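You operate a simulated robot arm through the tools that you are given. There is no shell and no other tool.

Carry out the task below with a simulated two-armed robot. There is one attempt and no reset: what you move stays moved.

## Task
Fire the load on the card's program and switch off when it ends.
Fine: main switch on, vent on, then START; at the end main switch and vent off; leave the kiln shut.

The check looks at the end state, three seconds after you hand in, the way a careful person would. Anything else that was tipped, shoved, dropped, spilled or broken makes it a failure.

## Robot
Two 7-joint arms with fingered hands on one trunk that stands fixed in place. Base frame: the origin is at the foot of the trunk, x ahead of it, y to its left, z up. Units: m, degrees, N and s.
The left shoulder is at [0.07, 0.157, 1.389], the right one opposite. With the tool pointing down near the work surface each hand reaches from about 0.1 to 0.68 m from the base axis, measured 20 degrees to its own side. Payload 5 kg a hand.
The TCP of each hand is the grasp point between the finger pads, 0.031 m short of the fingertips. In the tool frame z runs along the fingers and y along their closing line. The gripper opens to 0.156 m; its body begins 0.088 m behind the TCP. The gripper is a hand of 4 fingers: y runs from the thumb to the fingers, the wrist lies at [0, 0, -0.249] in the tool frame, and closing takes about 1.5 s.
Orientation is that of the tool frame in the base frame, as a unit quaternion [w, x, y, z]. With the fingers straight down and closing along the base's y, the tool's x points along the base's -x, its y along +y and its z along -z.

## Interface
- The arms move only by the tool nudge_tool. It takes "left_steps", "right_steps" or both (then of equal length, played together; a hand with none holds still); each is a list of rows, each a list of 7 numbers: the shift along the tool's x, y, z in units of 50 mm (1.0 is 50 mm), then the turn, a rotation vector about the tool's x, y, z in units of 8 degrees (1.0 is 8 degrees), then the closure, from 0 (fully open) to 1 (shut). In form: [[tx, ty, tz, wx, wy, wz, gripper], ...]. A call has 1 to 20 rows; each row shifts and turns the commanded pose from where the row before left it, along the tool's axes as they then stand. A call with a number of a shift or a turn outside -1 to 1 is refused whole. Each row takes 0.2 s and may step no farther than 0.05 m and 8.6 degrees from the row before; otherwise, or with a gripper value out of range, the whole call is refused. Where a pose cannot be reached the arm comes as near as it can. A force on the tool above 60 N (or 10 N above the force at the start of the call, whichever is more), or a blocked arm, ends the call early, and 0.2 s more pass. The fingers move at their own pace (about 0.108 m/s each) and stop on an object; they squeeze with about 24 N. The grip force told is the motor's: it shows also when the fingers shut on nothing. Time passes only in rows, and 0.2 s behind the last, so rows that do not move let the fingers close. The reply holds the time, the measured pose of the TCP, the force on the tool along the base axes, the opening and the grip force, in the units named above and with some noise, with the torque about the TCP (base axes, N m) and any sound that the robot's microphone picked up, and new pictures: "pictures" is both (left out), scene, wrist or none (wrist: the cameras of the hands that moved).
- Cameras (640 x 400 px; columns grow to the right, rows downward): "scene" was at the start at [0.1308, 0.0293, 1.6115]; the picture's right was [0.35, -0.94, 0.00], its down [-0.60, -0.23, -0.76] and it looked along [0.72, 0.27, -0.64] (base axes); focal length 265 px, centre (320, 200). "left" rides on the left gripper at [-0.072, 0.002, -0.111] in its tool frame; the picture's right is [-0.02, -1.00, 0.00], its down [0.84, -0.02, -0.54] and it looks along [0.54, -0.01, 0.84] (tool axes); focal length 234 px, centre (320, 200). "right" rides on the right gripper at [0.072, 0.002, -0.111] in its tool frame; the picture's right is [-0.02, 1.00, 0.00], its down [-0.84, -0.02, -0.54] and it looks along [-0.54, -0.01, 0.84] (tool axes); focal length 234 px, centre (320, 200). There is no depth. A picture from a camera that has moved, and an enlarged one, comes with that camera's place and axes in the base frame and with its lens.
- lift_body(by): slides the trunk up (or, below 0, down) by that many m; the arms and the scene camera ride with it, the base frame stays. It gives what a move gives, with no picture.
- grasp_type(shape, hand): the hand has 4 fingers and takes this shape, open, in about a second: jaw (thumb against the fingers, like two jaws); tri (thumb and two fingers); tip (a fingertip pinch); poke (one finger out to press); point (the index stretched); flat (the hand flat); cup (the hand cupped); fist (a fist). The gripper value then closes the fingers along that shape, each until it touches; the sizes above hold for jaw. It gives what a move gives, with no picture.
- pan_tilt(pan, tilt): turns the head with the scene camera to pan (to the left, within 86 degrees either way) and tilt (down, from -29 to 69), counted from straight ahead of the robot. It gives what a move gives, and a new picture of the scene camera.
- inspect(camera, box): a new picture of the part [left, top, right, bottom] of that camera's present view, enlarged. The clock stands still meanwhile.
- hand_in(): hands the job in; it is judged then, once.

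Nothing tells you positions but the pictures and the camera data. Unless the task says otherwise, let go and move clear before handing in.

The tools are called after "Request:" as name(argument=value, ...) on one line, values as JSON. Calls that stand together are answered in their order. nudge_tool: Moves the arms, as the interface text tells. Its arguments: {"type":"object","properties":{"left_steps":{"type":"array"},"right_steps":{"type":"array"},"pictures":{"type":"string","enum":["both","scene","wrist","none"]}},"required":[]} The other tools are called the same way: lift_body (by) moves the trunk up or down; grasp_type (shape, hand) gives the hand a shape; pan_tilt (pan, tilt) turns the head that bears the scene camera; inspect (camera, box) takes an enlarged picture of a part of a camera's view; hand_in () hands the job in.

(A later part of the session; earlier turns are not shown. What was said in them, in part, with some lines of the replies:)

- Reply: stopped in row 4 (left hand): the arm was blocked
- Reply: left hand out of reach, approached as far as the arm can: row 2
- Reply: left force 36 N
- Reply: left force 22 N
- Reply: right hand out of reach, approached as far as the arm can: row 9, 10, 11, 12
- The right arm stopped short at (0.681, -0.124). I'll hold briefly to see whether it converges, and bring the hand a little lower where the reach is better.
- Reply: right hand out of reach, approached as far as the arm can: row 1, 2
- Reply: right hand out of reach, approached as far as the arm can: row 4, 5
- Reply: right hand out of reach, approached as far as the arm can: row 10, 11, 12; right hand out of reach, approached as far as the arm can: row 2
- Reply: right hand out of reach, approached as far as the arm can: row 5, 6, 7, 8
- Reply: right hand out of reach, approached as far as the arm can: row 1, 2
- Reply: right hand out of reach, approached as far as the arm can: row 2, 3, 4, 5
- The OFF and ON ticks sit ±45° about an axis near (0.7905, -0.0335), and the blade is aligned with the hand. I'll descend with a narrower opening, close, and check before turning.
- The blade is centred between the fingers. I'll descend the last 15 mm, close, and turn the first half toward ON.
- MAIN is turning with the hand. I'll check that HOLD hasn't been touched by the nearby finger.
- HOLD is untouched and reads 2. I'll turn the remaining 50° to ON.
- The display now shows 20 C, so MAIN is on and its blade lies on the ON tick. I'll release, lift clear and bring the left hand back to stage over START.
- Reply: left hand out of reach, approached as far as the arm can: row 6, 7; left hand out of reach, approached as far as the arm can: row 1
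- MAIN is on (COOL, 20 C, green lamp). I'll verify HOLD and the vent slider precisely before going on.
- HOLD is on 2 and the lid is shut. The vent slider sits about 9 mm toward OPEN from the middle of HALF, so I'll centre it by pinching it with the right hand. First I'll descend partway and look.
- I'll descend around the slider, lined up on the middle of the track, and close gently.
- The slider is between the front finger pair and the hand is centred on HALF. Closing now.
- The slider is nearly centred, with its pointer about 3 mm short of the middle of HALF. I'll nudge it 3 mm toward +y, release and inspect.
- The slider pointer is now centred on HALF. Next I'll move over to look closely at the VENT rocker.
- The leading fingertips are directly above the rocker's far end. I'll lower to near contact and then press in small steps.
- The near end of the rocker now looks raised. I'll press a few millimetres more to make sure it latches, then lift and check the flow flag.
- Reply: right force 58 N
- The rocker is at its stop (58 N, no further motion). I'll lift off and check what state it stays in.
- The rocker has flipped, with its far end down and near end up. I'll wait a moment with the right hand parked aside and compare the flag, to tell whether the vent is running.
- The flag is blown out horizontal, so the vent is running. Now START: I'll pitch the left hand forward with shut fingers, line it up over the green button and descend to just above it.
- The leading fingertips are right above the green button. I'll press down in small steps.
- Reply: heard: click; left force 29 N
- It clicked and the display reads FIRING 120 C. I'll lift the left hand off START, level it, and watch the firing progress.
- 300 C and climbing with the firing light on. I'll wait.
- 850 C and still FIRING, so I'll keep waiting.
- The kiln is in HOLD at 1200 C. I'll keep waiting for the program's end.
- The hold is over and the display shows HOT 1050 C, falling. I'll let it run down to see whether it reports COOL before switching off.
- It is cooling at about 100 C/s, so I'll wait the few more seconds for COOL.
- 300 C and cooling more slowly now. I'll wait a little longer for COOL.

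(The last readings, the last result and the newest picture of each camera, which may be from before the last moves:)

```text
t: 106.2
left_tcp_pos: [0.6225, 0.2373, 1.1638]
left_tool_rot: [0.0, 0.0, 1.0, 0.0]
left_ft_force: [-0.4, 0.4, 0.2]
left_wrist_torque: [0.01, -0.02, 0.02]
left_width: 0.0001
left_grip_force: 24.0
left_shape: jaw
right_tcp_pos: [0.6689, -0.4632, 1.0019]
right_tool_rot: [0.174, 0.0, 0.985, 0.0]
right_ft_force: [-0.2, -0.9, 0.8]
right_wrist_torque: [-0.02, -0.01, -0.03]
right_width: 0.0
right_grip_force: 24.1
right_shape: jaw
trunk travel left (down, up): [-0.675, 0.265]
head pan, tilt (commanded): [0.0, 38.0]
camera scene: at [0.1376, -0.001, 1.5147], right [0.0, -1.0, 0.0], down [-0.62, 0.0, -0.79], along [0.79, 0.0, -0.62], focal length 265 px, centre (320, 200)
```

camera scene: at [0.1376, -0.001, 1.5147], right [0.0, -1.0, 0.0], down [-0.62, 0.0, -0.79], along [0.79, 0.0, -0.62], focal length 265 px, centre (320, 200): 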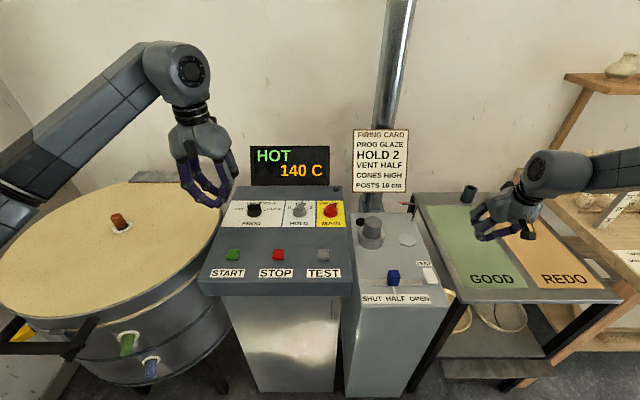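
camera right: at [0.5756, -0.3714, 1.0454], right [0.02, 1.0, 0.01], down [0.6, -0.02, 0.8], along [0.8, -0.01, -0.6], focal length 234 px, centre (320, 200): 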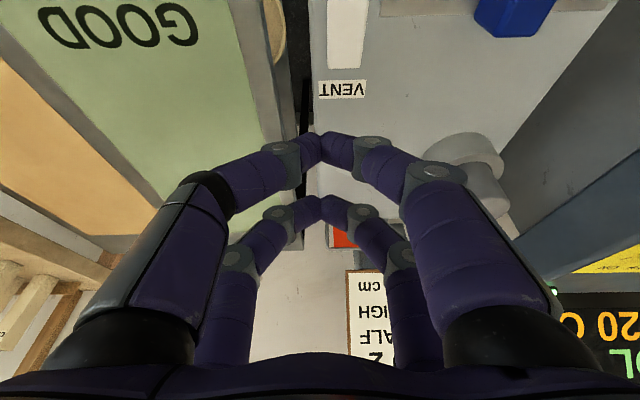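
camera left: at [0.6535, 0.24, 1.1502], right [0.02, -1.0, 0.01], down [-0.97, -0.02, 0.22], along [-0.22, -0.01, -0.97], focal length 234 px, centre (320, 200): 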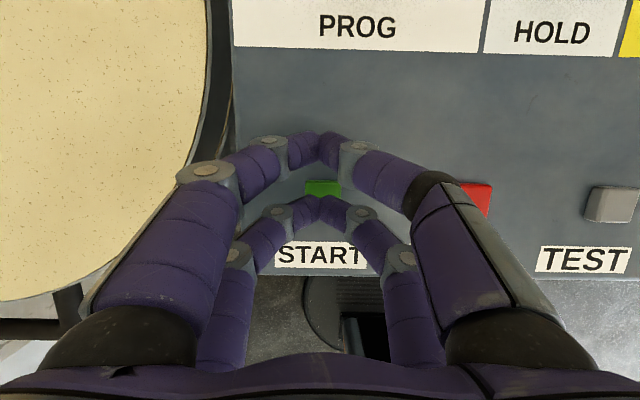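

140 C. A few more seconds.

Request:
nudge_tool(left_steps=[[0, 0, 0, 0, 0, 0, 1], [0, 0, 0, 0, 0, 0, 1], [0, 0, 0, 0, 0, 0, 1], [0, 0, 0, 0, 0, 0, 1], [0, 0, 0, 0, 0, 0, 1], [0, 0, 0, 0, 0, 0, 1], [0, 0, 0, 0, 0, 0, 1], [0, 0, 0, 0, 0, 0, 1], [0, 0, 0, 0, 0, 0, 1], [0, 0, 0, 0, 0, 0, 1], [0, 0, 0, 0, 0, 0, 1], [0, 0, 0, 0, 0, 0, 1], [0, 0, 0, 0, 0, 0, 1], [0, 0, 0, 0, 0, 0, 1], [0, 0, 0, 0, 0, 0, 1], [0, 0, 0, 0, 0, 0, 1], [0, 0, 0, 0, 0, 0, 1], [0, 0, 0, 0, 0, 0, 1], [0, 0, 0, 0, 0, 0, 1], [0, 0, 0, 0, 0, 0, 1]], pictures="none")

Request:
nudge_tool(left_steps=[[0, 0, 0, 0, 0, 0, 1], [0, 0, 0, 0, 0, 0, 1], [0, 0, 0, 0, 0, 0, 1], [0, 0, 0, 0, 0, 0, 1], [0, 0, 0, 0, 0, 0, 1], [0, 0, 0, 0, 0, 0, 1], [0, 0, 0, 0, 0, 0, 1], [0, 0, 0, 0, 0, 0, 1], [0, 0, 0, 0, 0, 0, 1], [0, 0, 0, 0, 0, 0, 1], [0, 0, 0, 0, 0, 0, 1], [0, 0, 0, 0, 0, 0, 1], [0, 0, 0, 0, 0, 0, 1], [0, 0, 0, 0, 0, 0, 1], [0, 0, 0, 0, 0, 0, 1]], pictures="scene")

```text
t: 110.4
left_tcp_pos: [0.6214, 0.2379, 1.1636]
left_tool_rot: [0.0, 0.0, 1.0, 0.001]
left_ft_force: [0.0, 0.2, 0.5]
left_wrist_torque: [-0.01, -0.01, 0.0]
left_width: 0.0
left_grip_force: 23.9
left_shape: jaw
right_tcp_pos: [0.67, -0.4629, 1.0018]
right_tool_rot: [0.175, 0.0, 0.985, 0.0]
right_ft_force: [-0.4, -0.6, -0.2]
right_wrist_torque: [-0.01, -0.02, 0.0]
right_width: 0.0
right_grip_force: 24.6
right_shape: jaw
trunk travel left (down, up): [-0.675, 0.265]
head pan, tilt (commanded): [0.0, 38.0]
```

```text
t: 113.6
left_tcp_pos: [0.6217, 0.2362, 1.1642]
left_tool_rot: [0.0, -0.001, 1.0, 0.0]
left_ft_force: [0.4, 0.3, 0.9]
left_wrist_torque: [0.02, 0.01, -0.02]
left_width: 0.0001
left_grip_force: 23.8
left_shape: jaw
right_tcp_pos: [0.6683, -0.4627, 1.0028]
right_tool_rot: [0.175, 0.0, 0.985, 0.0]
right_ft_force: [0.3, -0.3, 0.1]
right_wrist_torque: [-0.03, 0.0, -0.02]
right_width: 0.0
right_grip_force: 24.1
right_shape: jaw
trunk travel left (down, up): [-0.675, 0.265]
head pan, tilt (commanded): [0.0, 38.0]
camera scene: at [0.1376, -0.001, 1.5147], right [0.0, -1.0, 0.0], down [-0.62, 0.0, -0.79], along [0.79, 0.0, -0.62], focal length 265 px, centre (320, 200)
```

scene: 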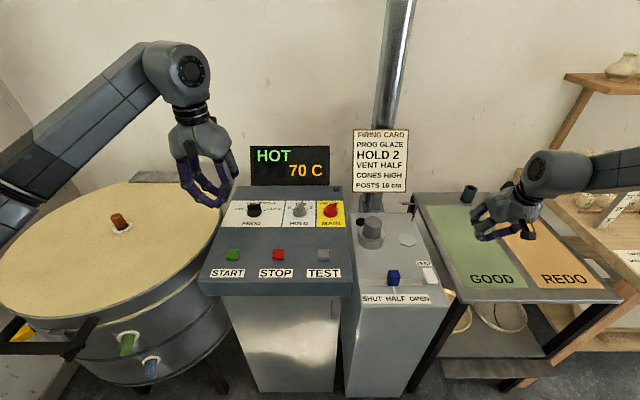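

70 C, still marked HOT. It will read COOL in a moment, so I'll move the left hand over MAIN meanwhile, yawed to match the ON position.

Request:
nudge_tool(left_steps=[[-0.497, -0.789, 0.12, 0, 0, 0, 0.9], [-0.497, -0.789, 0.12, 0, 0, 0, 0.8], [-0.497, -0.789, 0.12, 0, 0, 0, 0.65], [-0.497, -0.789, 0.12, 0, 0, 0, 0.65], [-0.497, -0.789, 0.12, 0, 0, 0, 0.65], [-0.497, -0.789, 0.12, 0, 0, 0, 0.65], [-0.497, -0.789, 0.12, 0, 0, 0, 0.65], [0, 0, 0, 0, 0, 1, 0.65], [0, 0, 0, 0, 0, 1, 0.65], [0, 0, 0, 0, 0, 1, 0.65], [0, 0, 0, 0, 0, 1, 0.65], [0, 0, 0, 0, 0, 1, 0.65], [0, 0, 0, 0, 0, 0.6, 0.65]], pictures="both")

Request:
inspect(camera="left", box=[240, 50, 400, 170])

Request:
inspect(camera="scene", box=[220, 130, 380, 240])

```text
t: 116.4
left_tcp_pos: [0.7907, -0.0307, 1.123]
left_tool_rot: [-0.001, 0.382, 0.924, 0.001]
left_ft_force: [-1.0, 0.2, 0.4]
left_wrist_torque: [0.0, 0.02, -0.02]
left_width: 0.0546
left_grip_force: 0.1
left_shape: jaw
left hand out of reach, approached as far as the arm can: row 7
right_tcp_pos: [0.6673, -0.4636, 1.0026]
right_tool_rot: [0.175, 0.0, 0.985, 0.0]
right_ft_force: [0.5, 0.5, 0.0]
right_wrist_torque: [0.03, 0.03, 0.03]
right_width: 0.0
right_grip_force: 23.4
right_shape: jaw
trunk travel left (down, up): [-0.675, 0.265]
head pan, tilt (commanded): [0.0, 38.0]
camera scene: at [0.1376, -0.0022, 1.5147], right [0.0, -1.0, 0.0], down [-0.62, 0.0, -0.79], along [0.79, 0.0, -0.62], focal length 265 px, centre (320, 200)
camera left: at [0.8434, -0.0802, 1.2353], right [-0.69, -0.72, 0.0], down [-0.61, 0.58, 0.55], along [-0.39, 0.38, -0.84], focal length 234 px, centre (320, 200)
```

scene: 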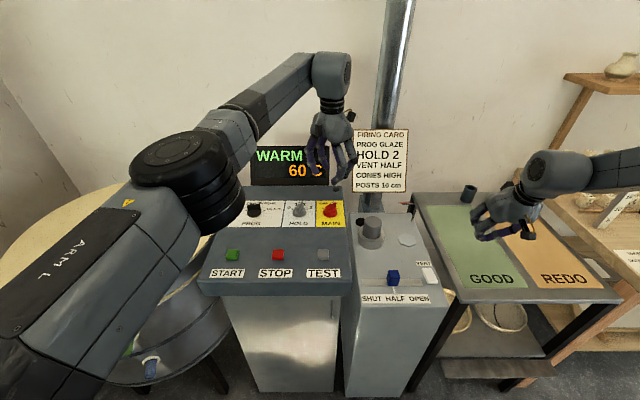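
left: 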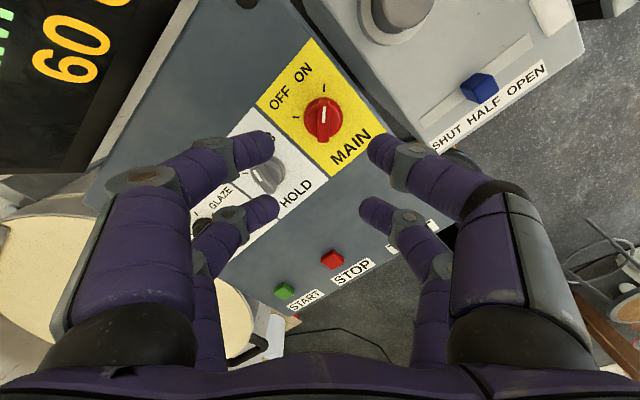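

```text
3.33 times, centred on (320, 110) of left
camera zoom: at [0.8434, -0.0802, 1.2353], right [-0.69, -0.72, 0.0], down [-0.61, 0.58, 0.55], along [-0.39, 0.38, -0.84], focal length 781 px, centre (320, 500)
```

zoom: 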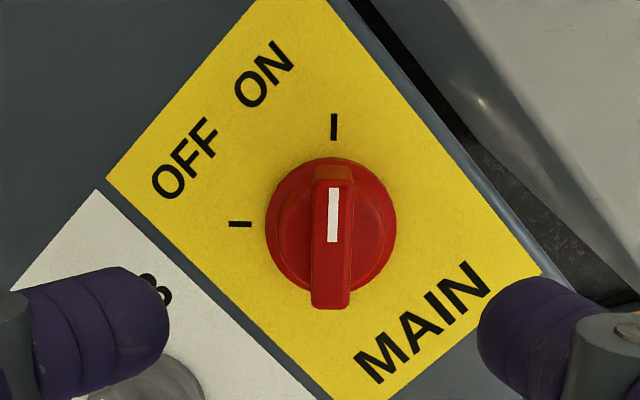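

```text
3.64 times, centred on (300, 185) of scene
camera zoom: at [0.1376, -0.0022, 1.5147], right [0.0, -1.0, 0.0], down [-0.62, 0.0, -0.79], along [0.79, 0.0, -0.62], focal length 964 px, centre (393, 254)
```

zoom: 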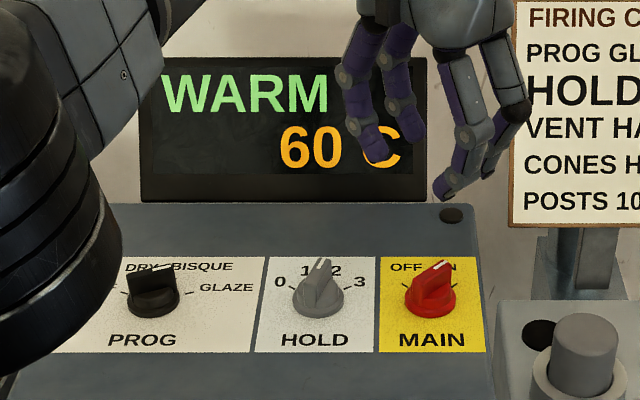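

The display now reads WARM 60 C. I'll come down to just above the MAIN blade and give it a few more seconds to reach COOL.

Request:
nudge_tool(left_steps=[[-0.215, -0.048, 0.8, 0, 0, 0, 0.65], [0, 0, 0.8, 0, 0, 0, 0.65], [0, 0, 0.58, 0, 0, 0, 0.65], [0, 0, 0, 0, 0, 0, 0.65], [0, 0, 0, 0, 0, 0, 0.65], [0, 0, 0, 0, 0, 0, 0.65], [0, 0, 0, 0, 0, 0, 0.65], [0, 0, 0, 0, 0, 0, 0.65], [0, 0, 0, 0, 0, 0, 0.65], [0, 0, 0, 0, 0, 0, 0.65], [0, 0, 0, 0, 0, 0, 0.65], [0, 0, 0, 0, 0, 0, 0.65], [0, 0, 0, 0, 0, 0, 0.65], [0, 0, 0, 0, 0, 0, 0.65], [0, 0, 0, 0, 0, 0, 0.65], [0, 0, 0, 0, 0, 0, 0.65], [0, 0, 0, 0, 0, 0, 0.65], [0, 0, 0, 0, 0, 0, 0.65], [0, 0, 0, 0, 0, 0, 0.65], [0, 0, 0, 0, 0, 0, 0.65]], pictures="both")

Request:
inspect(camera="left", box=[220, 80, 440, 240])

Request:
inspect(camera="scene", box=[220, 130, 380, 240])

```text
t: 120.6
left_tcp_pos: [0.7981, -0.0374, 1.0127]
left_tool_rot: [0.001, 0.381, 0.925, 0.001]
left_ft_force: [1.1, -0.2, -0.8]
left_wrist_torque: [0.0, -0.04, 0.0]
left_width: 0.0544
left_grip_force: 0.1
left_shape: jaw
right_tcp_pos: [0.6691, -0.4629, 1.0019]
right_tool_rot: [0.174, 0.0, 0.985, 0.0]
right_ft_force: [-1.0, -0.3, -0.9]
right_wrist_torque: [-0.02, -0.01, -0.02]
right_width: 0.0001
right_grip_force: 23.6
right_shape: jaw
trunk travel left (down, up): [-0.675, 0.265]
head pan, tilt (commanded): [0.0, 38.0]
camera scene: at [0.1376, -0.0013, 1.5147], right [0.0, -1.0, 0.0], down [-0.62, 0.0, -0.79], along [0.79, 0.0, -0.62], focal length 265 px, centre (320, 200)
camera left: at [0.8512, -0.087, 1.1248], right [-0.69, -0.73, 0.0], down [-0.61, 0.58, 0.55], along [-0.39, 0.38, -0.84], focal length 234 px, centre (320, 200)
```

scene: 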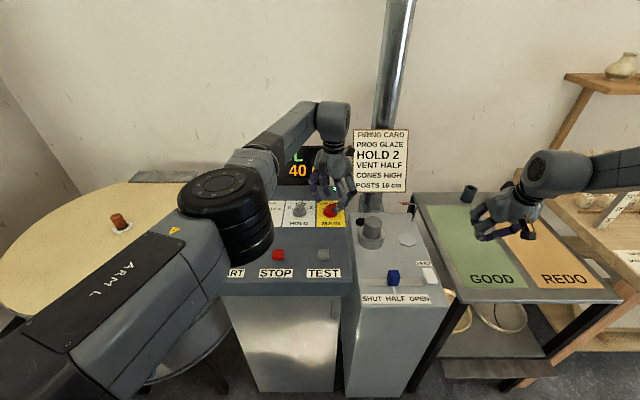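
left: 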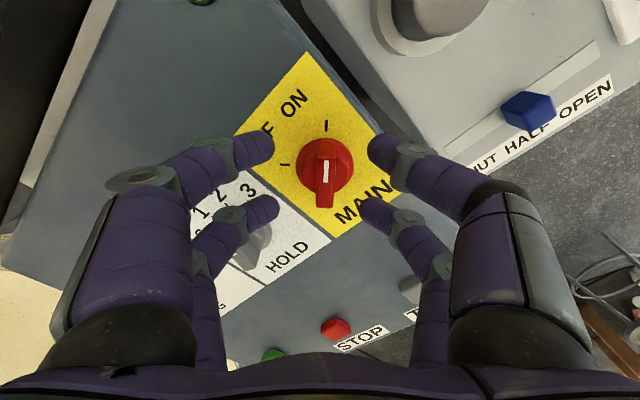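

```text
2.50 times, centred on (330, 160) of left
camera zoom: at [0.8512, -0.087, 1.1248], right [-0.69, -0.73, 0.0], down [-0.61, 0.58, 0.55], along [-0.39, 0.38, -0.84], focal length 585 px, centre (295, 300)
```

zoom: 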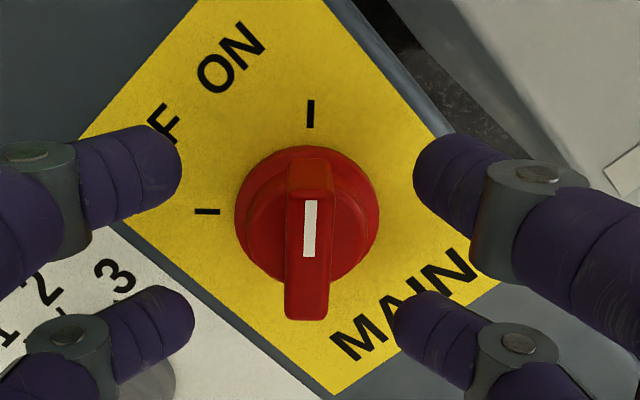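

```text
3.64 times, centred on (300, 185) of scene
camera zoom: at [0.1376, -0.0013, 1.5147], right [0.0, -1.0, 0.0], down [-0.62, 0.0, -0.79], along [0.79, 0.0, -0.62], focal length 964 px, centre (393, 254)
```

zoom: 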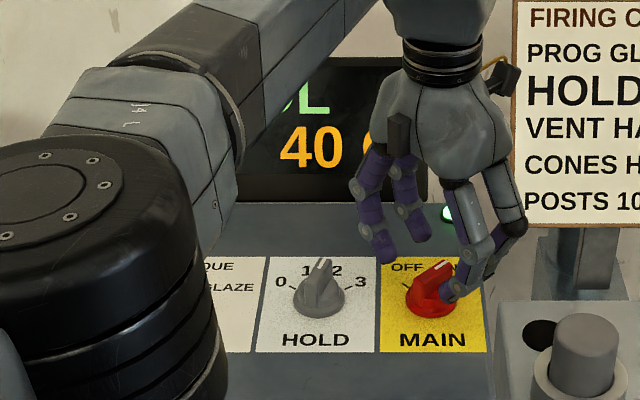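

The kiln now shows COOL 40 C with the green lamp, so the program is done. I'll grip the MAIN blade and turn it back counter-clockwise to OFF, first halfway.

Request:
nudge_tool(left_steps=[[-0.02, -0.05, 0.26, 0, 0, 0, 0.65], [0, 0, 0, 0, 0, 0, 0.9], [0, 0, 0, 0, 0, 0, 1], [0, 0, 0, 0, 0, 0, 1], [0, 0.0195, 0, 0, 0, -1, 1], [0, 0.0195, 0, 0, 0, -1, 1], [0, 0.0195, 0, 0, 0, -1, 1], [0, 0.0195, 0, 0, 0, -1, 1], [0, 0.0195, 0, 0, 0, -1, 1]], pictures="wrist")

Request:
inspect(camera="left", box=[220, 80, 440, 240])

```text
t: 122.6
left_tcp_pos: [0.7985, -0.0361, 1.0006]
left_tool_rot: [0.0, 0.04, 0.999, 0.001]
left_ft_force: [1.1, 5.6, -7.9]
left_wrist_torque: [0.1, -0.13, -0.1]
left_width: 0.0
left_grip_force: 23.9
left_shape: jaw
right_tcp_pos: [0.6692, -0.4627, 1.0031]
right_tool_rot: [0.174, 0.0, 0.985, -0.001]
right_ft_force: [0.1, -0.9, -1.1]
right_wrist_torque: [-0.01, 0.01, -0.01]
right_width: 0.0
right_grip_force: 24.0
right_shape: jaw
trunk travel left (down, up): [-0.675, 0.265]
head pan, tilt (commanded): [0.0, 38.0]
camera left: at [0.8713, -0.0394, 1.112], right [-0.06, -1.0, 0.0], down [-0.84, 0.05, 0.55], along [-0.54, 0.03, -0.84], focal length 234 px, centre (320, 200)
```

left: 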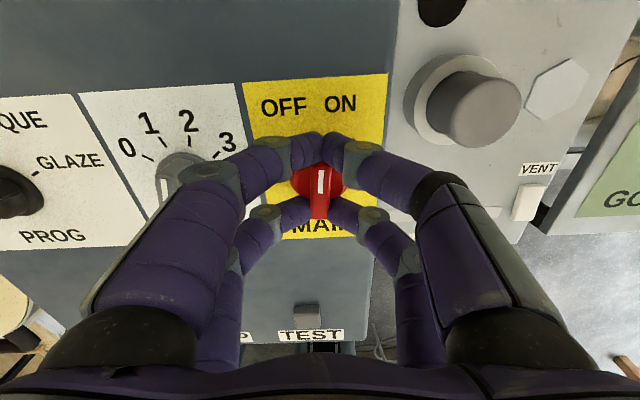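

```text
2.50 times, centred on (330, 160) of left
camera zoom: at [0.8713, -0.0394, 1.112], right [-0.06, -1.0, 0.0], down [-0.84, 0.05, 0.55], along [-0.54, 0.03, -0.84], focal length 585 px, centre (295, 300)
```

zoom: 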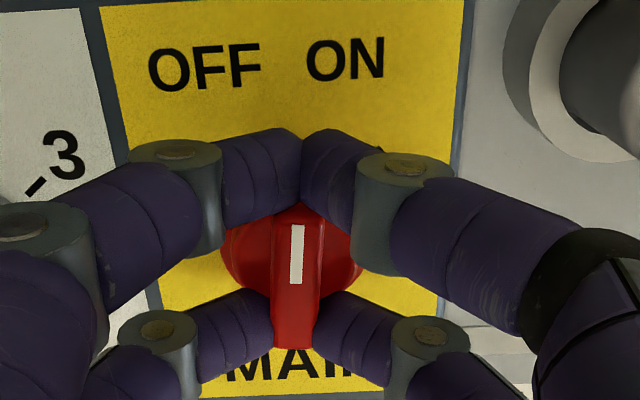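

It's following. I'll turn the remaining 50° to OFF.

Request:
nudge_tool(left_steps=[[0, 0.0195, 0, 0, 0, -1, 1], [0, 0.0195, 0, 0, 0, -1, 1], [0, 0.0195, 0, 0, 0, -1, 1], [0, 0.0195, 0, 0, 0, -1, 1], [0, 0.0195, 0, 0, 0, -1, 1], [0, 0.0195, 0, 0, 0, -1, 1], [0, 0.005, 0, 0, 0, -0.3, 1], [0, 0, 0, 0, 0, 0, 1]], pictures="both")

Request:
inspect(camera="left", box=[220, 80, 440, 240])

Request:
inspect(camera="scene", box=[220, 130, 380, 240])

```text
t: 124.4
left_tcp_pos: [0.7968, -0.0305, 1.0008]
left_tool_rot: [0.0, -0.389, 0.921, 0.0]
left_ft_force: [-4.5, 8.3, -10.9]
left_wrist_torque: [0.39, -0.01, -0.27]
left_width: 0.0002
left_grip_force: 24.1
left_shape: jaw
right_tcp_pos: [0.6691, -0.4611, 1.0017]
right_tool_rot: [0.173, 0.0, 0.985, -0.001]
right_ft_force: [0.4, 0.1, 0.0]
right_wrist_torque: [0.0, 0.03, 0.0]
right_width: 0.0
right_grip_force: 24.2
right_shape: jaw
trunk travel left (down, up): [-0.675, 0.265]
head pan, tilt (commanded): [0.0, 38.0]
camera scene: at [0.1387, 0.0002, 1.5146], right [0.0, -1.0, 0.0], down [-0.62, 0.0, -0.79], along [0.79, 0.0, -0.62], focal length 265 px, centre (320, 200)
camera left: at [0.8468, 0.0229, 1.1128], right [0.73, -0.68, 0.0], down [-0.57, -0.61, 0.54], along [-0.37, -0.4, -0.84], focal length 234 px, centre (320, 200)
```

scene: 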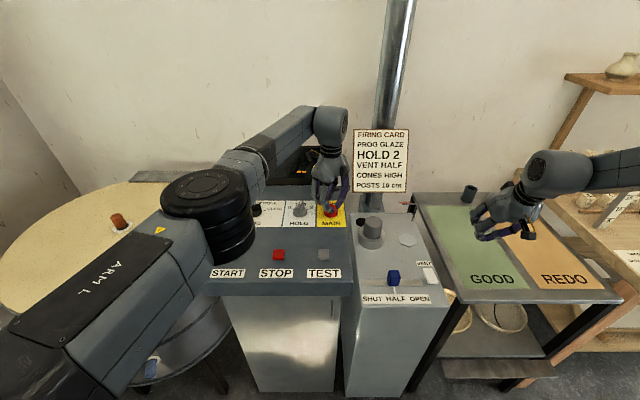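
left: 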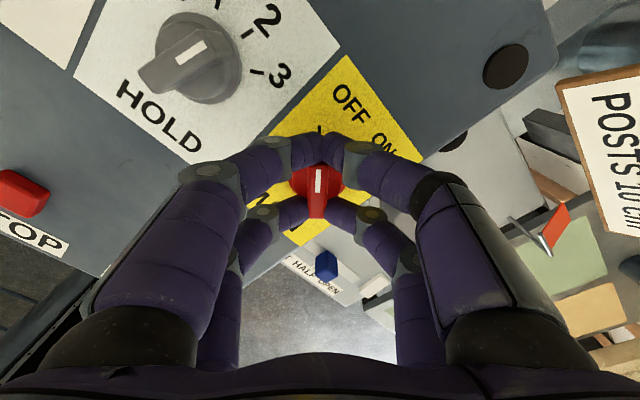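

```text
2.50 times, centred on (330, 160) of left
camera zoom: at [0.8468, 0.0229, 1.1128], right [0.73, -0.68, 0.0], down [-0.57, -0.61, 0.54], along [-0.37, -0.4, -0.84], focal length 585 px, centre (295, 300)
```

zoom: 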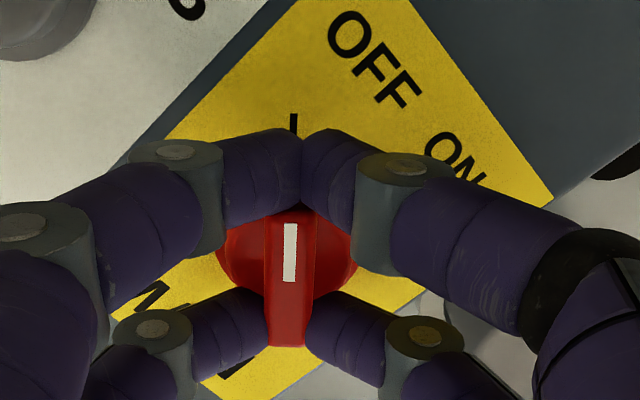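

```text
3.64 times, centred on (300, 185) of scene
camera zoom: at [0.1387, 0.0002, 1.5146], right [0.0, -1.0, 0.0], down [-0.62, 0.0, -0.79], along [0.79, 0.0, -0.62], focal length 964 px, centre (393, 254)
```

zoom: 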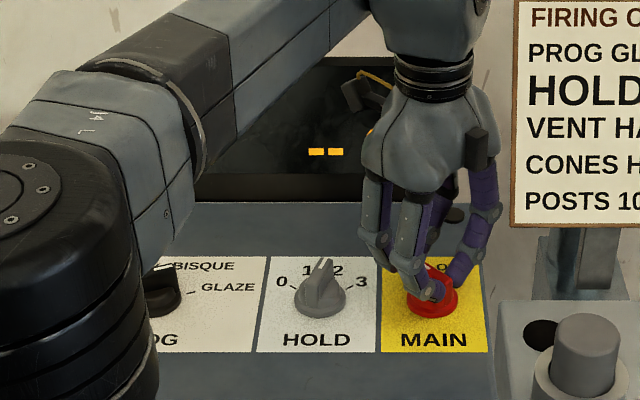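

The display shows "--" and the lamp is out: MAIN is off with its blade on the OFF tick. I'll release, lift clear and pull the left hand back.

Request:
nudge_tool(left_steps=[[0, 0, 0, 0, 0, 0, 0.85], [0, 0, 0, 0, 0, 0, 0.65], [0, 0, 0, 0, 0, 0, 0.65], [0, 0, -0.8, 0, 0, 0, 0.65], [0, 0, -1, 0, 0, 0, 0.65], [0, 0, -1, 0, 0, 0, 0.65], [0, 0, -0.3, 0, 0, 1, 0.65], [0, 0, 0, 0, 0, 1, 0.65], [0, 0, 0, 0, 0, 1, 0.65], [0, 0, 0, 0, 0, 1, 0.65], [0, 0, 0, 0, 0, 1, 0.65], [0, 0, 0, 0, 0, 0.7, 0.65], [0.6, 0.78, 0, 0, 0, 0, 0.65], [0.6, 0.78, 0, 0, 0, 0, 0.65], [0.6, 0.78, 0, 0, 0, 0, 0.65], [0.6, 0.78, 0, 0, 0, 0, 0.65], [0.6, 0.78, 0, 0, 0, 0, 0.65], [0.6, 0.78, 0, 0, 0, 0, 0.65]], pictures="scene")

Request:
inspect(camera="scene", box=[230, 130, 440, 290])

Request:
inspect(camera="scene", box=[230, 190, 360, 240])

```text
t: 128.2
left_tcp_pos: [0.6097, 0.2035, 1.1575]
left_tool_rot: [0.002, 0.0, 1.0, 0.001]
left_ft_force: [-0.3, 0.4, -0.7]
left_wrist_torque: [-0.03, -0.02, 0.01]
left_width: 0.0546
left_grip_force: 0.1
left_shape: jaw
left hand out of reach, approached as far as the arm can: row 7
right_tcp_pos: [0.6675, -0.4631, 1.0052]
right_tool_rot: [0.176, 0.001, 0.984, -0.001]
right_ft_force: [0.2, 0.1, 0.9]
right_wrist_torque: [0.0, -0.02, 0.0]
right_width: 0.0
right_grip_force: 24.0
right_shape: jaw
trunk travel left (down, up): [-0.675, 0.265]
head pan, tilt (commanded): [0.0, 38.0]
camera scene: at [0.1351, 0.0006, 1.515], right [0.0, -1.0, 0.0], down [-0.61, 0.0, -0.79], along [0.79, 0.0, -0.61], focal length 265 px, centre (320, 200)
```

scene: 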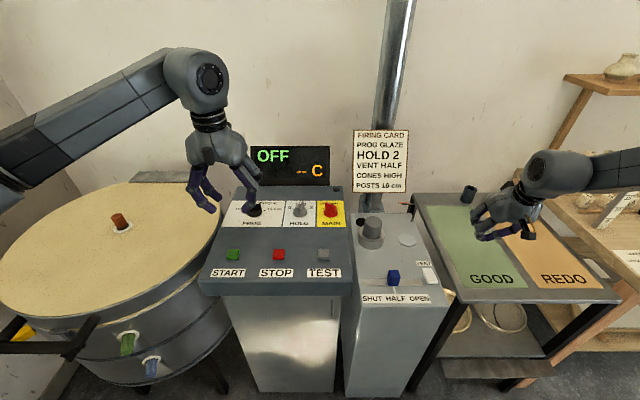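

```text
2.50 times, centred on (335, 210) of scene
camera zoom: at [0.1351, 0.0006, 1.515], right [0.0, -1.0, 0.0], down [-0.61, 0.0, -0.79], along [0.79, 0.0, -0.61], focal length 663 px, centre (282, 175)
```

zoom: 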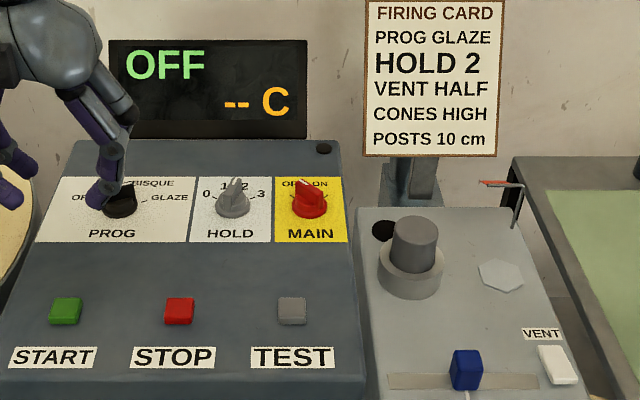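

```text
4.92 times, centred on (295, 215) of scene
camera zoom: at [0.1351, 0.0006, 1.515], right [0.0, -1.0, 0.0], down [-0.61, 0.0, -0.79], along [0.79, 0.0, -0.61], focal length 1305 px, centre (443, 126)
```

zoom: 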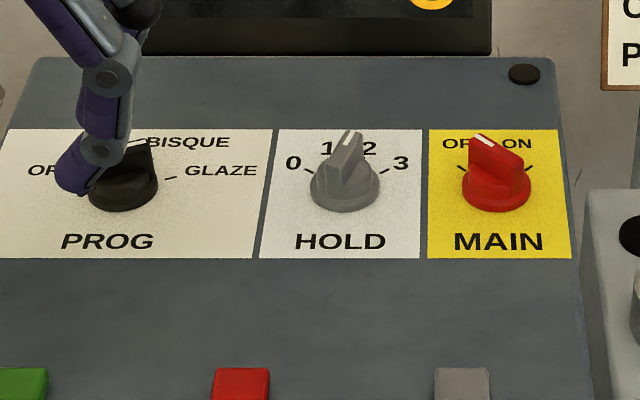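

MAIN is off and the display reads OFF. The flag is still out, so the vent fan runs on. I'll bring the right hand over the rocker's raised near end, with a steeper pitch so only the leading fingertip pair touches.

Request:
nudge_tool(right_steps=[[0.32, 0.57, 0.336, 0, 0, 0, 1], [0.32, 0.57, 0.336, 0, 0, 0, 1], [0.32, 0.57, 0.336, 0, 0, 0, 1], [0.32, 0.57, 0.336, 0, 0, 0, 1], [0, 0, 0, 0, -1, 0, 1], [0, 0, 0, 0, -1, 0, 1], [0, 0, 0, 0, 0, 0, 1]], pictures="both")

Request:
inspect(camera="right", box=[220, 60, 420, 200])

Request:
inspect(camera="scene", box=[370, 210, 480, 310])

```text
t: 129.8
left_tcp_pos: [0.6116, 0.202, 1.1556]
left_tool_rot: [0.0, 0.0, 1.0, 0.001]
left_ft_force: [0.5, -0.1, 0.9]
left_wrist_torque: [0.0, 0.0, -0.03]
left_width: 0.0545
left_grip_force: 0.0
left_shape: jaw
right_tcp_pos: [0.6222, -0.3474, 0.9103]
right_tool_rot: [0.268, -0.002, 0.963, 0.0]
right_ft_force: [-0.3, -0.2, 0.5]
right_wrist_torque: [0.03, 0.0, -0.02]
right_width: 0.0
right_grip_force: 24.4
right_shape: jaw
right hand out of reach, approached as far as the arm can: row 6
trunk travel left (down, up): [-0.675, 0.265]
head pan, tilt (commanded): [0.0, 38.0]
camera scene: at [0.138, -0.0013, 1.5147], right [0.0, -1.0, 0.0], down [-0.62, 0.0, -0.79], along [0.79, 0.0, -0.62], focal length 265 px, centre (320, 200)
camera right: at [0.5031, -0.3465, 0.9676], right [0.02, 1.0, 0.01], down [0.44, -0.02, 0.9], along [0.9, -0.01, -0.44], focal length 234 px, centre (320, 200)
```

scene: 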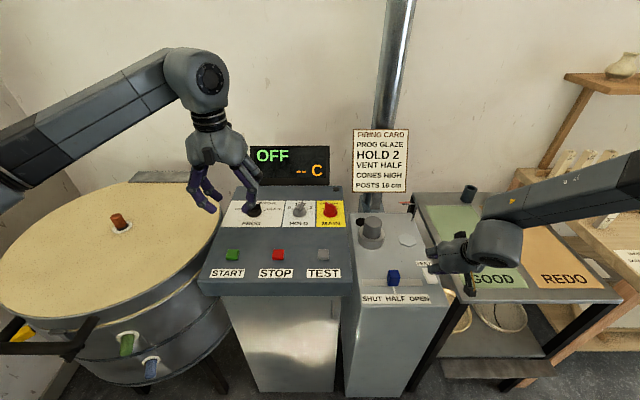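
right: 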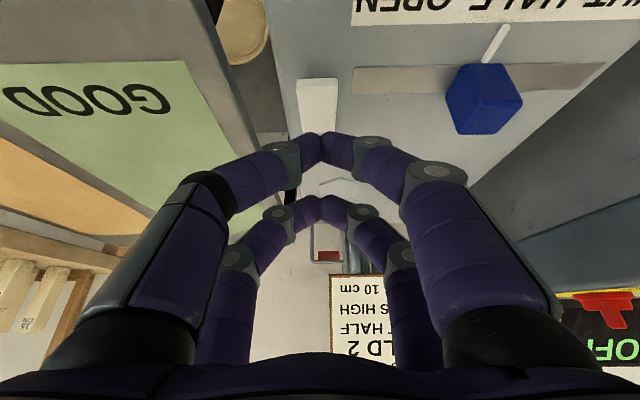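

```text
2.86 times, centred on (320, 130) of right
camera zoom: at [0.5031, -0.3465, 0.9676], right [0.02, 1.0, 0.01], down [0.44, -0.02, 0.9], along [0.9, -0.01, -0.44], focal length 669 px, centre (320, 400)
```

zoom: 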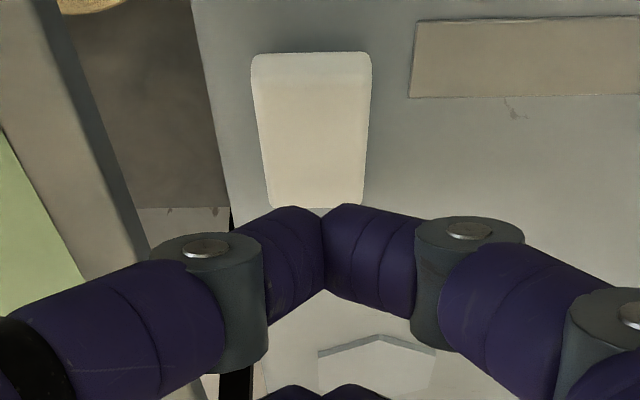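

```text
4.00 times, centred on (425, 260) of scene
camera zoom: at [0.138, -0.0013, 1.5147], right [0.0, -1.0, 0.0], down [-0.62, 0.0, -0.79], along [0.79, 0.0, -0.62], focal length 1060 px, centre (-100, -40)
```

zoom: 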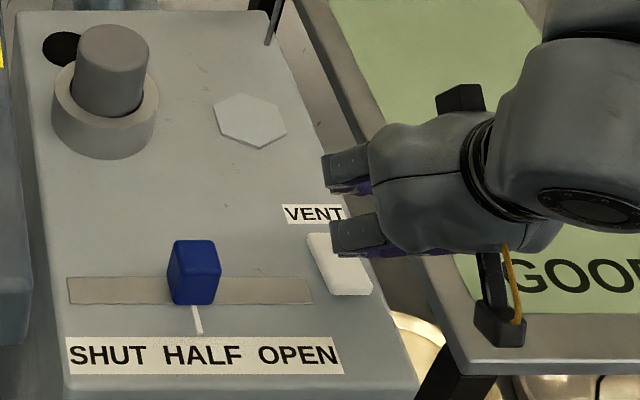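

The leading fingertips are above the near end with the other pair held higher. I'll lower to contact and press in small steps.

Request:
nudge_tool(right_steps=[[0.147, -0.015, 0.496, 0, 0, 0, 1], [0.147, -0.015, 0.496, 0, 0, 0, 1], [0.052, 0, 0.086, 0, 0, 0, 1], [0.052, 0, 0.086, 0, 0, 0, 1]], pictures="both")

Request:
inspect(camera="right", box=[220, 60, 420, 200])

Request:
inspect(camera="scene", box=[370, 210, 480, 310])

```text
t: 130.8
left_tcp_pos: [0.6102, 0.202, 1.1573]
left_tool_rot: [0.0, 0.001, 1.0, 0.001]
left_ft_force: [0.6, -0.3, 0.6]
left_wrist_torque: [0.01, -0.02, 0.0]
left_width: 0.0547
left_grip_force: 0.1
left_shape: jaw
right_tcp_pos: [0.6336, -0.3478, 0.8523]
right_tool_rot: [0.269, -0.002, 0.963, 0.001]
right_ft_force: [-1.5, 1.7, 8.2]
right_wrist_torque: [0.13, 0.07, 0.02]
right_width: 0.0
right_grip_force: 23.8
right_shape: jaw
trunk travel left (down, up): [-0.675, 0.265]
head pan, tilt (commanded): [0.0, 38.0]
camera scene: at [0.1357, -0.0014, 1.5151], right [0.0, -1.0, 0.0], down [-0.61, 0.0, -0.79], along [0.79, 0.0, -0.61], focal length 265 px, centre (320, 200)
camera right: at [0.5157, -0.3474, 0.9102], right [0.02, 1.0, 0.01], down [0.43, -0.02, 0.9], along [0.9, -0.01, -0.43], focal length 234 px, centre (320, 200)
```

scene: 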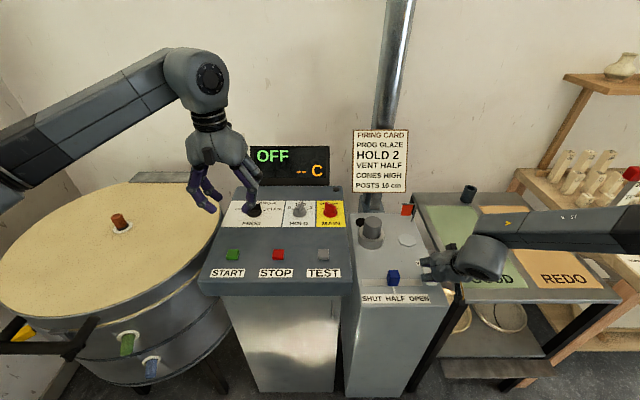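
right: 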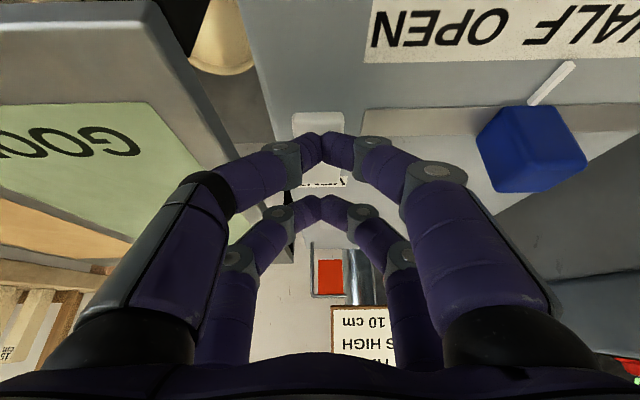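

```text
2.86 times, centred on (320, 130) of right
camera zoom: at [0.5157, -0.3474, 0.9102], right [0.02, 1.0, 0.01], down [0.43, -0.02, 0.9], along [0.9, -0.01, -0.43], focal length 669 px, centre (320, 400)
```

zoom: 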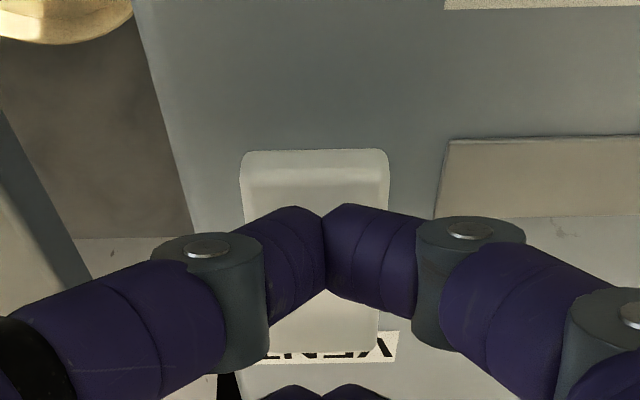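

```text
4.00 times, centred on (425, 260) of scene
camera zoom: at [0.1357, -0.0014, 1.5151], right [0.0, -1.0, 0.0], down [-0.61, 0.0, -0.79], along [0.79, 0.0, -0.61], focal length 1060 px, centre (-100, -40)
```

zoom: 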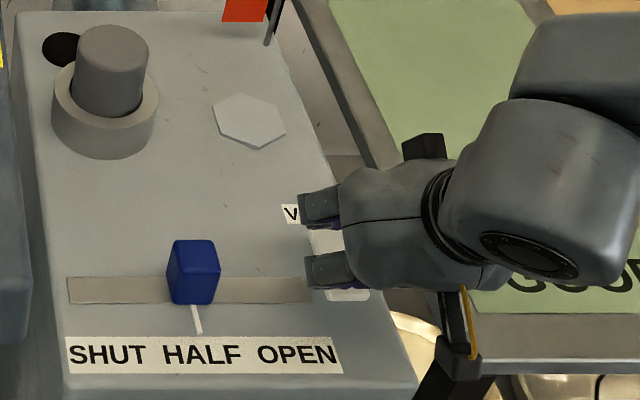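

The flag has just dropped, so the rocker seems to be switching. I'll press a little further to be sure it seats.

Request:
nudge_tool(right_steps=[[0.041, 0, 0.069, 0, 0, 0, 1], [0.041, 0, 0.069, 0, 0, 0, 1], [0, 0, 0, 0, 0, 0, 1]], pictures="wrist")

Request:
inspect(camera="right", box=[220, 60, 420, 200])

```text
t: 131.6
left_tcp_pos: [0.6063, 0.2053, 1.1592]
left_tool_rot: [0.004, 0.0, 1.0, 0.0]
left_ft_force: [0.1, -0.4, -0.6]
left_wrist_torque: [-0.04, -0.02, 0.0]
left_width: 0.0547
left_grip_force: 0.1
left_shape: jaw
right_tcp_pos: [0.6337, -0.3469, 0.8526]
right_tool_rot: [0.275, -0.003, 0.962, -0.002]
right_ft_force: [-8.0, -5.4, 58.0]
right_wrist_torque: [-0.27, 0.7, -0.06]
right_width: 0.0
right_grip_force: 23.9
right_shape: jaw
trunk travel left (down, up): [-0.675, 0.265]
head pan, tilt (commanded): [0.0, 38.0]
camera right: at [0.5149, -0.346, 0.9078], right [0.02, 1.0, 0.01], down [0.42, -0.01, 0.91], along [0.91, -0.01, -0.42], focal length 234 px, centre (320, 200)
```

right: 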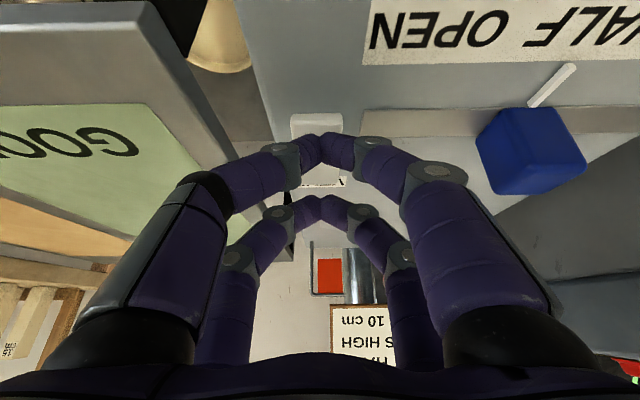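

```text
2.86 times, centred on (320, 130) of right
camera zoom: at [0.5149, -0.346, 0.9078], right [0.02, 1.0, 0.01], down [0.42, -0.01, 0.91], along [0.91, -0.01, -0.42], focal length 669 px, centre (320, 400)
```

zoom: 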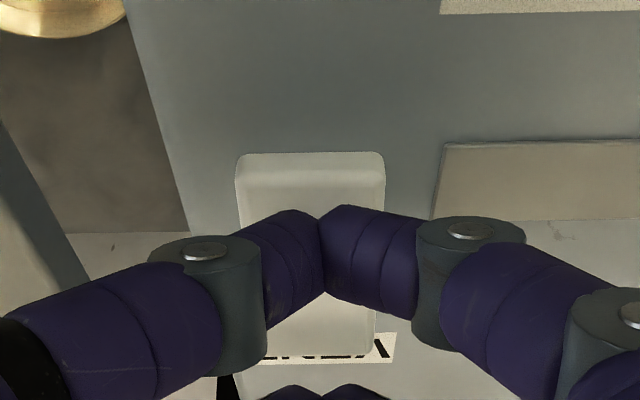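

The rocker is at its stop. I'll lift straight up, move aside and verify the rocker and flag.

Request:
nudge_tool(right_steps=[[-0.26, 0, -0.43, 0, 0, 0, 1], [-0.5, 0, -0.85, 0, 0, 0, 1], [-0.5, 0, -0.85, 0, 0, 0, 1], [0, -0.8, 0, 0, 1, 0, 1], [0, -0.8, 0, 0, 1, 0, 1], [0, -0.8, 0, 0, 1, 0, 1], [0, 0, 0, 0, 0.9, 0, 1], [0, 0, 0, 0, 0, 0, 1]], pictures="scene")

Request:
inspect(camera="scene", box=[345, 190, 455, 310])

Request:
inspect(camera="scene", box=[410, 255, 450, 290])

Request:
inspect(camera="scene", box=[230, 130, 370, 290])

```text
t: 133.4
left_tcp_pos: [0.6108, 0.2022, 1.1563]
left_tool_rot: [0.001, 0.001, 1.0, 0.001]
left_ft_force: [-0.7, 1.6, -0.6]
left_wrist_torque: [-0.03, 0.0, -0.02]
left_width: 0.0549
left_grip_force: 0.1
left_shape: jaw
right_tcp_pos: [0.6335, -0.4674, 0.9679]
right_tool_rot: [0.0, -0.001, 1.0, 0.0]
right_ft_force: [-0.6, 0.0, 0.1]
right_wrist_torque: [0.0, -0.02, -0.03]
right_width: 0.0
right_grip_force: 23.9
right_shape: jaw
trunk travel left (down, up): [-0.675, 0.265]
head pan, tilt (commanded): [0.0, 38.0]
camera scene: at [0.136, -0.001, 1.5149], right [0.0, -1.0, 0.0], down [-0.61, 0.0, -0.79], along [0.79, 0.0, -0.61], focal length 265 px, centre (320, 200)
```

scene: 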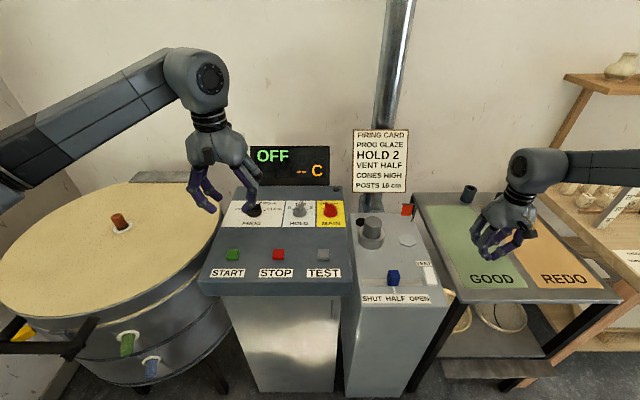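

```text
3.33 times, centred on (400, 250) of scene
camera zoom: at [0.136, -0.001, 1.5149], right [0.0, -1.0, 0.0], down [-0.61, 0.0, -0.79], along [0.79, 0.0, -0.61], focal length 884 px, centre (53, 33)
```

zoom: 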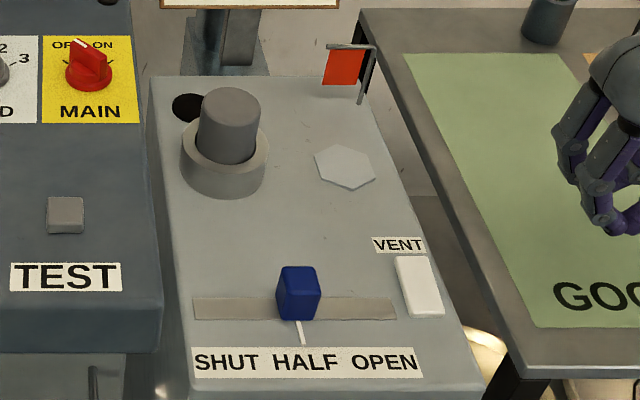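

```text
11.43 times, centred on (430, 272) of scene
camera zoom: at [0.136, -0.001, 1.5149], right [0.0, -1.0, 0.0], down [-0.61, 0.0, -0.79], along [0.79, 0.0, -0.61], focal length 3030 px, centre (-937, -629)
```

zoom: 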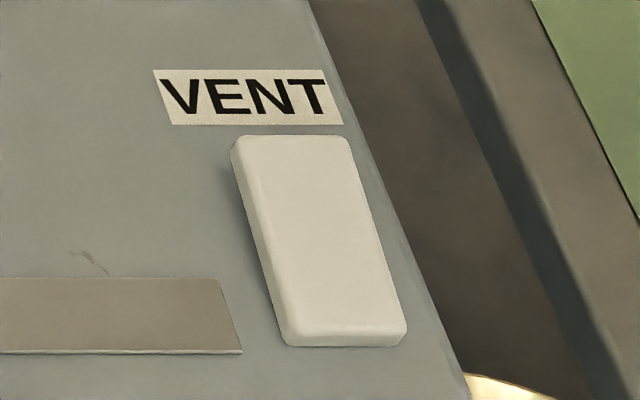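

```text
2.50 times, centred on (300, 210) of scene
camera zoom: at [0.136, -0.001, 1.5149], right [0.0, -1.0, 0.0], down [-0.61, 0.0, -0.79], along [0.79, 0.0, -0.61], focal length 663 px, centre (370, 175)
```

zoom: 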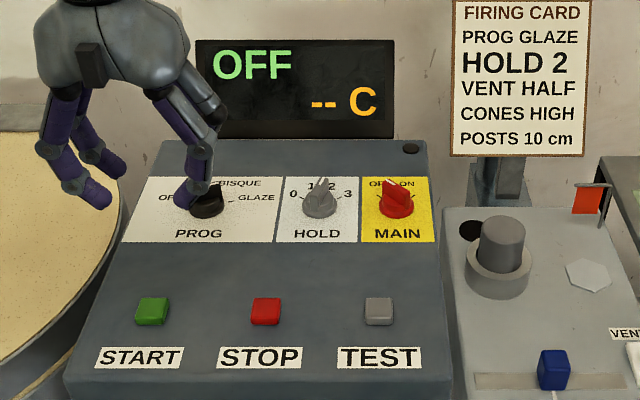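

Everything is off: the vent flag hangs, the rocker is back, MAIN is at OFF and the display reads OFF. I'll draw both hands back clear of the kiln and panel for a final look.

Request:
nudge_tool(left_steps=[[0, 0, -0.3, 0, 0, 0, 0.5], [0.9, 0.2, 0, 0, 0, 0, 0.4], [0.9, 0.2, 0, 0, 0, 0, 0.3], [0.9, 0.2, 0, 0, 0, 0, 0.3], [0.9, 0.2, 0, 0, 0, 0, 0.3], [0.9, 0.2, 0, 0, 0, 0, 0.3]], right_steps=[[0, 0, -0.9, 0, 0, 0, 0.9], [0, 0, -0.9, 0, 0, 0, 0.8], [0.9, 0.1, 0, 0, 0, 0, 0.6], [0.9, 0.1, 0, 0, 0, 0, 0.4], [0.9, 0.1, 0, 0, 0, 0, 0.3], [0.9, 0.1, 0, 0, 0, 0, 0.3]], pictures="both")

Request:
inspect(camera="scene", box=[200, 130, 440, 310])

Request:
inspect(camera="scene", box=[0, 150, 260, 390])

Request:
inspect(camera="scene", box=[400, 150, 640, 390])

```text
t: 134.8
left_tcp_pos: [0.3804, 0.2527, 1.1764]
left_tool_rot: [0.003, -0.001, 1.0, 0.001]
left_ft_force: [0.9, -0.5, 0.5]
left_wrist_torque: [-0.01, -0.06, 0.01]
left_width: 0.1089
left_grip_force: 0.0
left_shape: jaw
right_tcp_pos: [0.4492, -0.4483, 1.0588]
right_tool_rot: [0.002, -0.001, 1.0, -0.001]
right_ft_force: [-1.1, 0.4, 1.2]
right_wrist_torque: [0.0, -0.1, 0.0]
right_width: 0.1089
right_grip_force: 0.1
right_shape: jaw
trunk travel left (down, up): [-0.675, 0.265]
head pan, tilt (commanded): [0.0, 38.0]
camera scene: at [0.1314, -0.0004, 1.5153], right [0.0, -1.0, 0.0], down [-0.61, 0.0, -0.79], along [0.79, 0.0, -0.61], focal length 265 px, centre (320, 200)
camera right: at [0.3772, -0.4473, 1.1691], right [0.02, 1.0, 0.0], down [0.84, -0.02, 0.55], along [0.55, -0.01, -0.84], focal length 234 px, centre (320, 200)
camera left: at [0.4532, 0.2547, 1.288], right [0.02, -1.0, 0.0], down [-0.84, -0.02, 0.54], along [-0.54, -0.01, -0.84], focal length 234 px, centre (320, 200)
```

scene: 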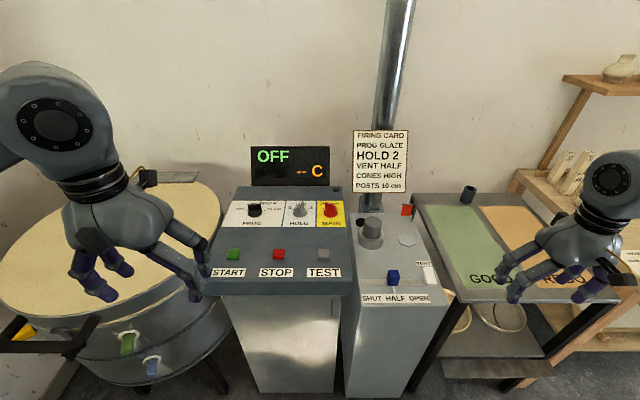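
right: 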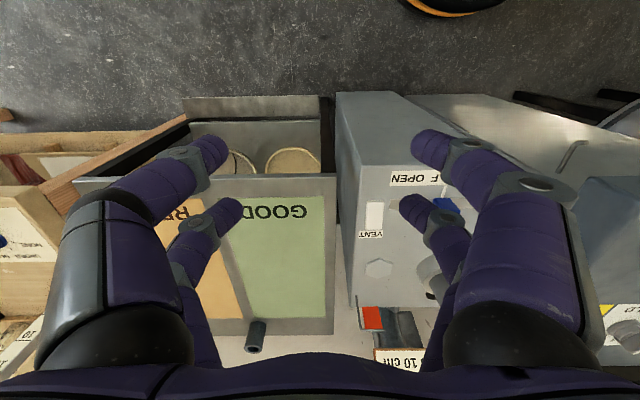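
left: 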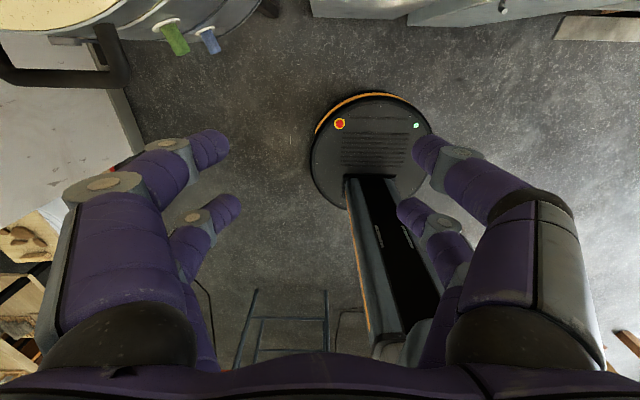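

```text
2.22 times, centred on (320, 220) of scene
camera zoom: at [0.1314, -0.0004, 1.5153], right [0.0, -1.0, 0.0], down [-0.61, 0.0, -0.79], along [0.79, 0.0, -0.61], focal length 589 px, centre (320, 156)
```

zoom: 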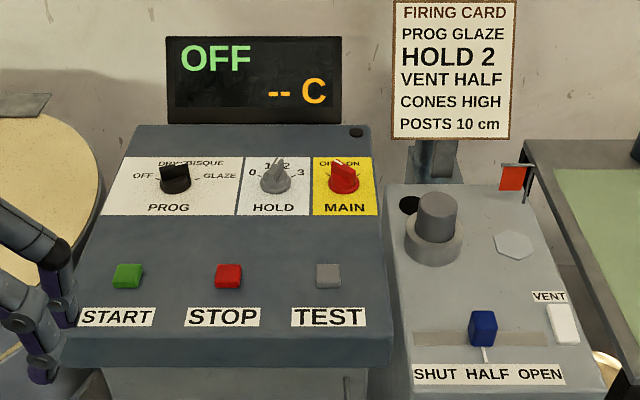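

```text
1.67 times, centred on (130, 270) of scene
camera zoom: at [0.1314, -0.0004, 1.5153], right [0.0, -1.0, 0.0], down [-0.61, 0.0, -0.79], along [0.79, 0.0, -0.61], focal length 442 px, centre (637, 83)
```

zoom: 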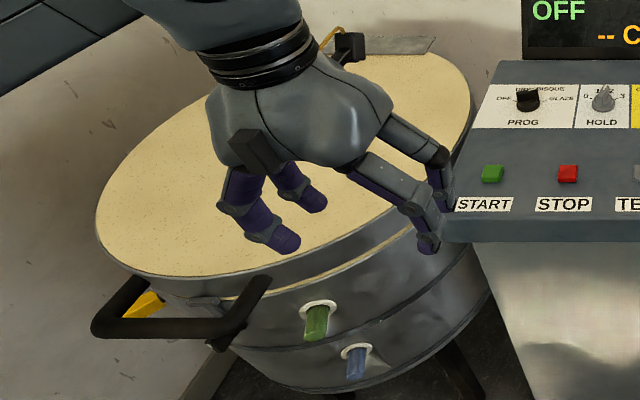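

```text
1.67 times, centred on (520, 270) of scene
camera zoom: at [0.1314, -0.0004, 1.5153], right [0.0, -1.0, 0.0], down [-0.61, 0.0, -0.79], along [0.79, 0.0, -0.61], focal length 442 px, centre (-13, 83)
```

zoom: 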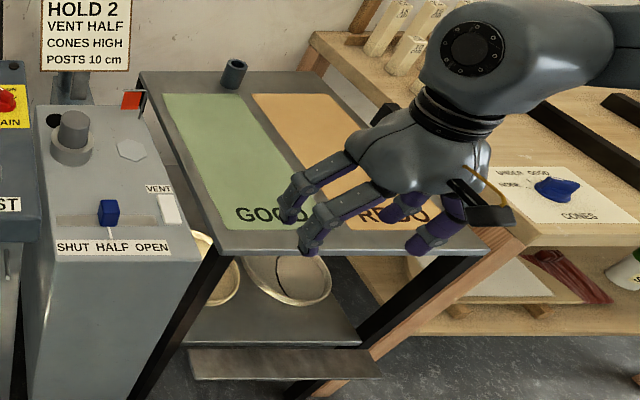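

The GLAZE program with HOLD 2 and the vent at HALF ran through to COOL. MAIN and the vent are now off, the kiln lid is shut, nothing else was disturbed, and both hands are clear. Handing in.

Request:
hand_in()

```text
The job is handed in.
```

I fired the kiln on the card's program, let it cool, switched everything off, and handed the job in. I haven't seen the result of the check.

- **Settings:** I turned PROG from OFF to GLAZE. HOLD was already on 2. The vent slider was about 1 cm past HALF towards OPEN, so I moved it back to the middle.
- **Firing:** I switched MAIN on, then the vent, and the flow flag lifted. Then I pressed START. The display went through FIRING, HOLD at 1200 C, HOT and WARM to COOL at 40 C.
- **Shutdown:** I waited for COOL before switching MAIN off, then the vent. The display reads OFF and the flag hangs down. PROG, HOLD and the slider are still at the card's settings.
- **Kiln and surroundings:** I never opened the kiln, and its lid looked shut in the last pictures. Nothing nearby looked moved, and both hands were clear when I handed in.

The card's CONES HIGH and POSTS 10 cm lines seem to be about how the load is set up inside, so I did nothing about them.
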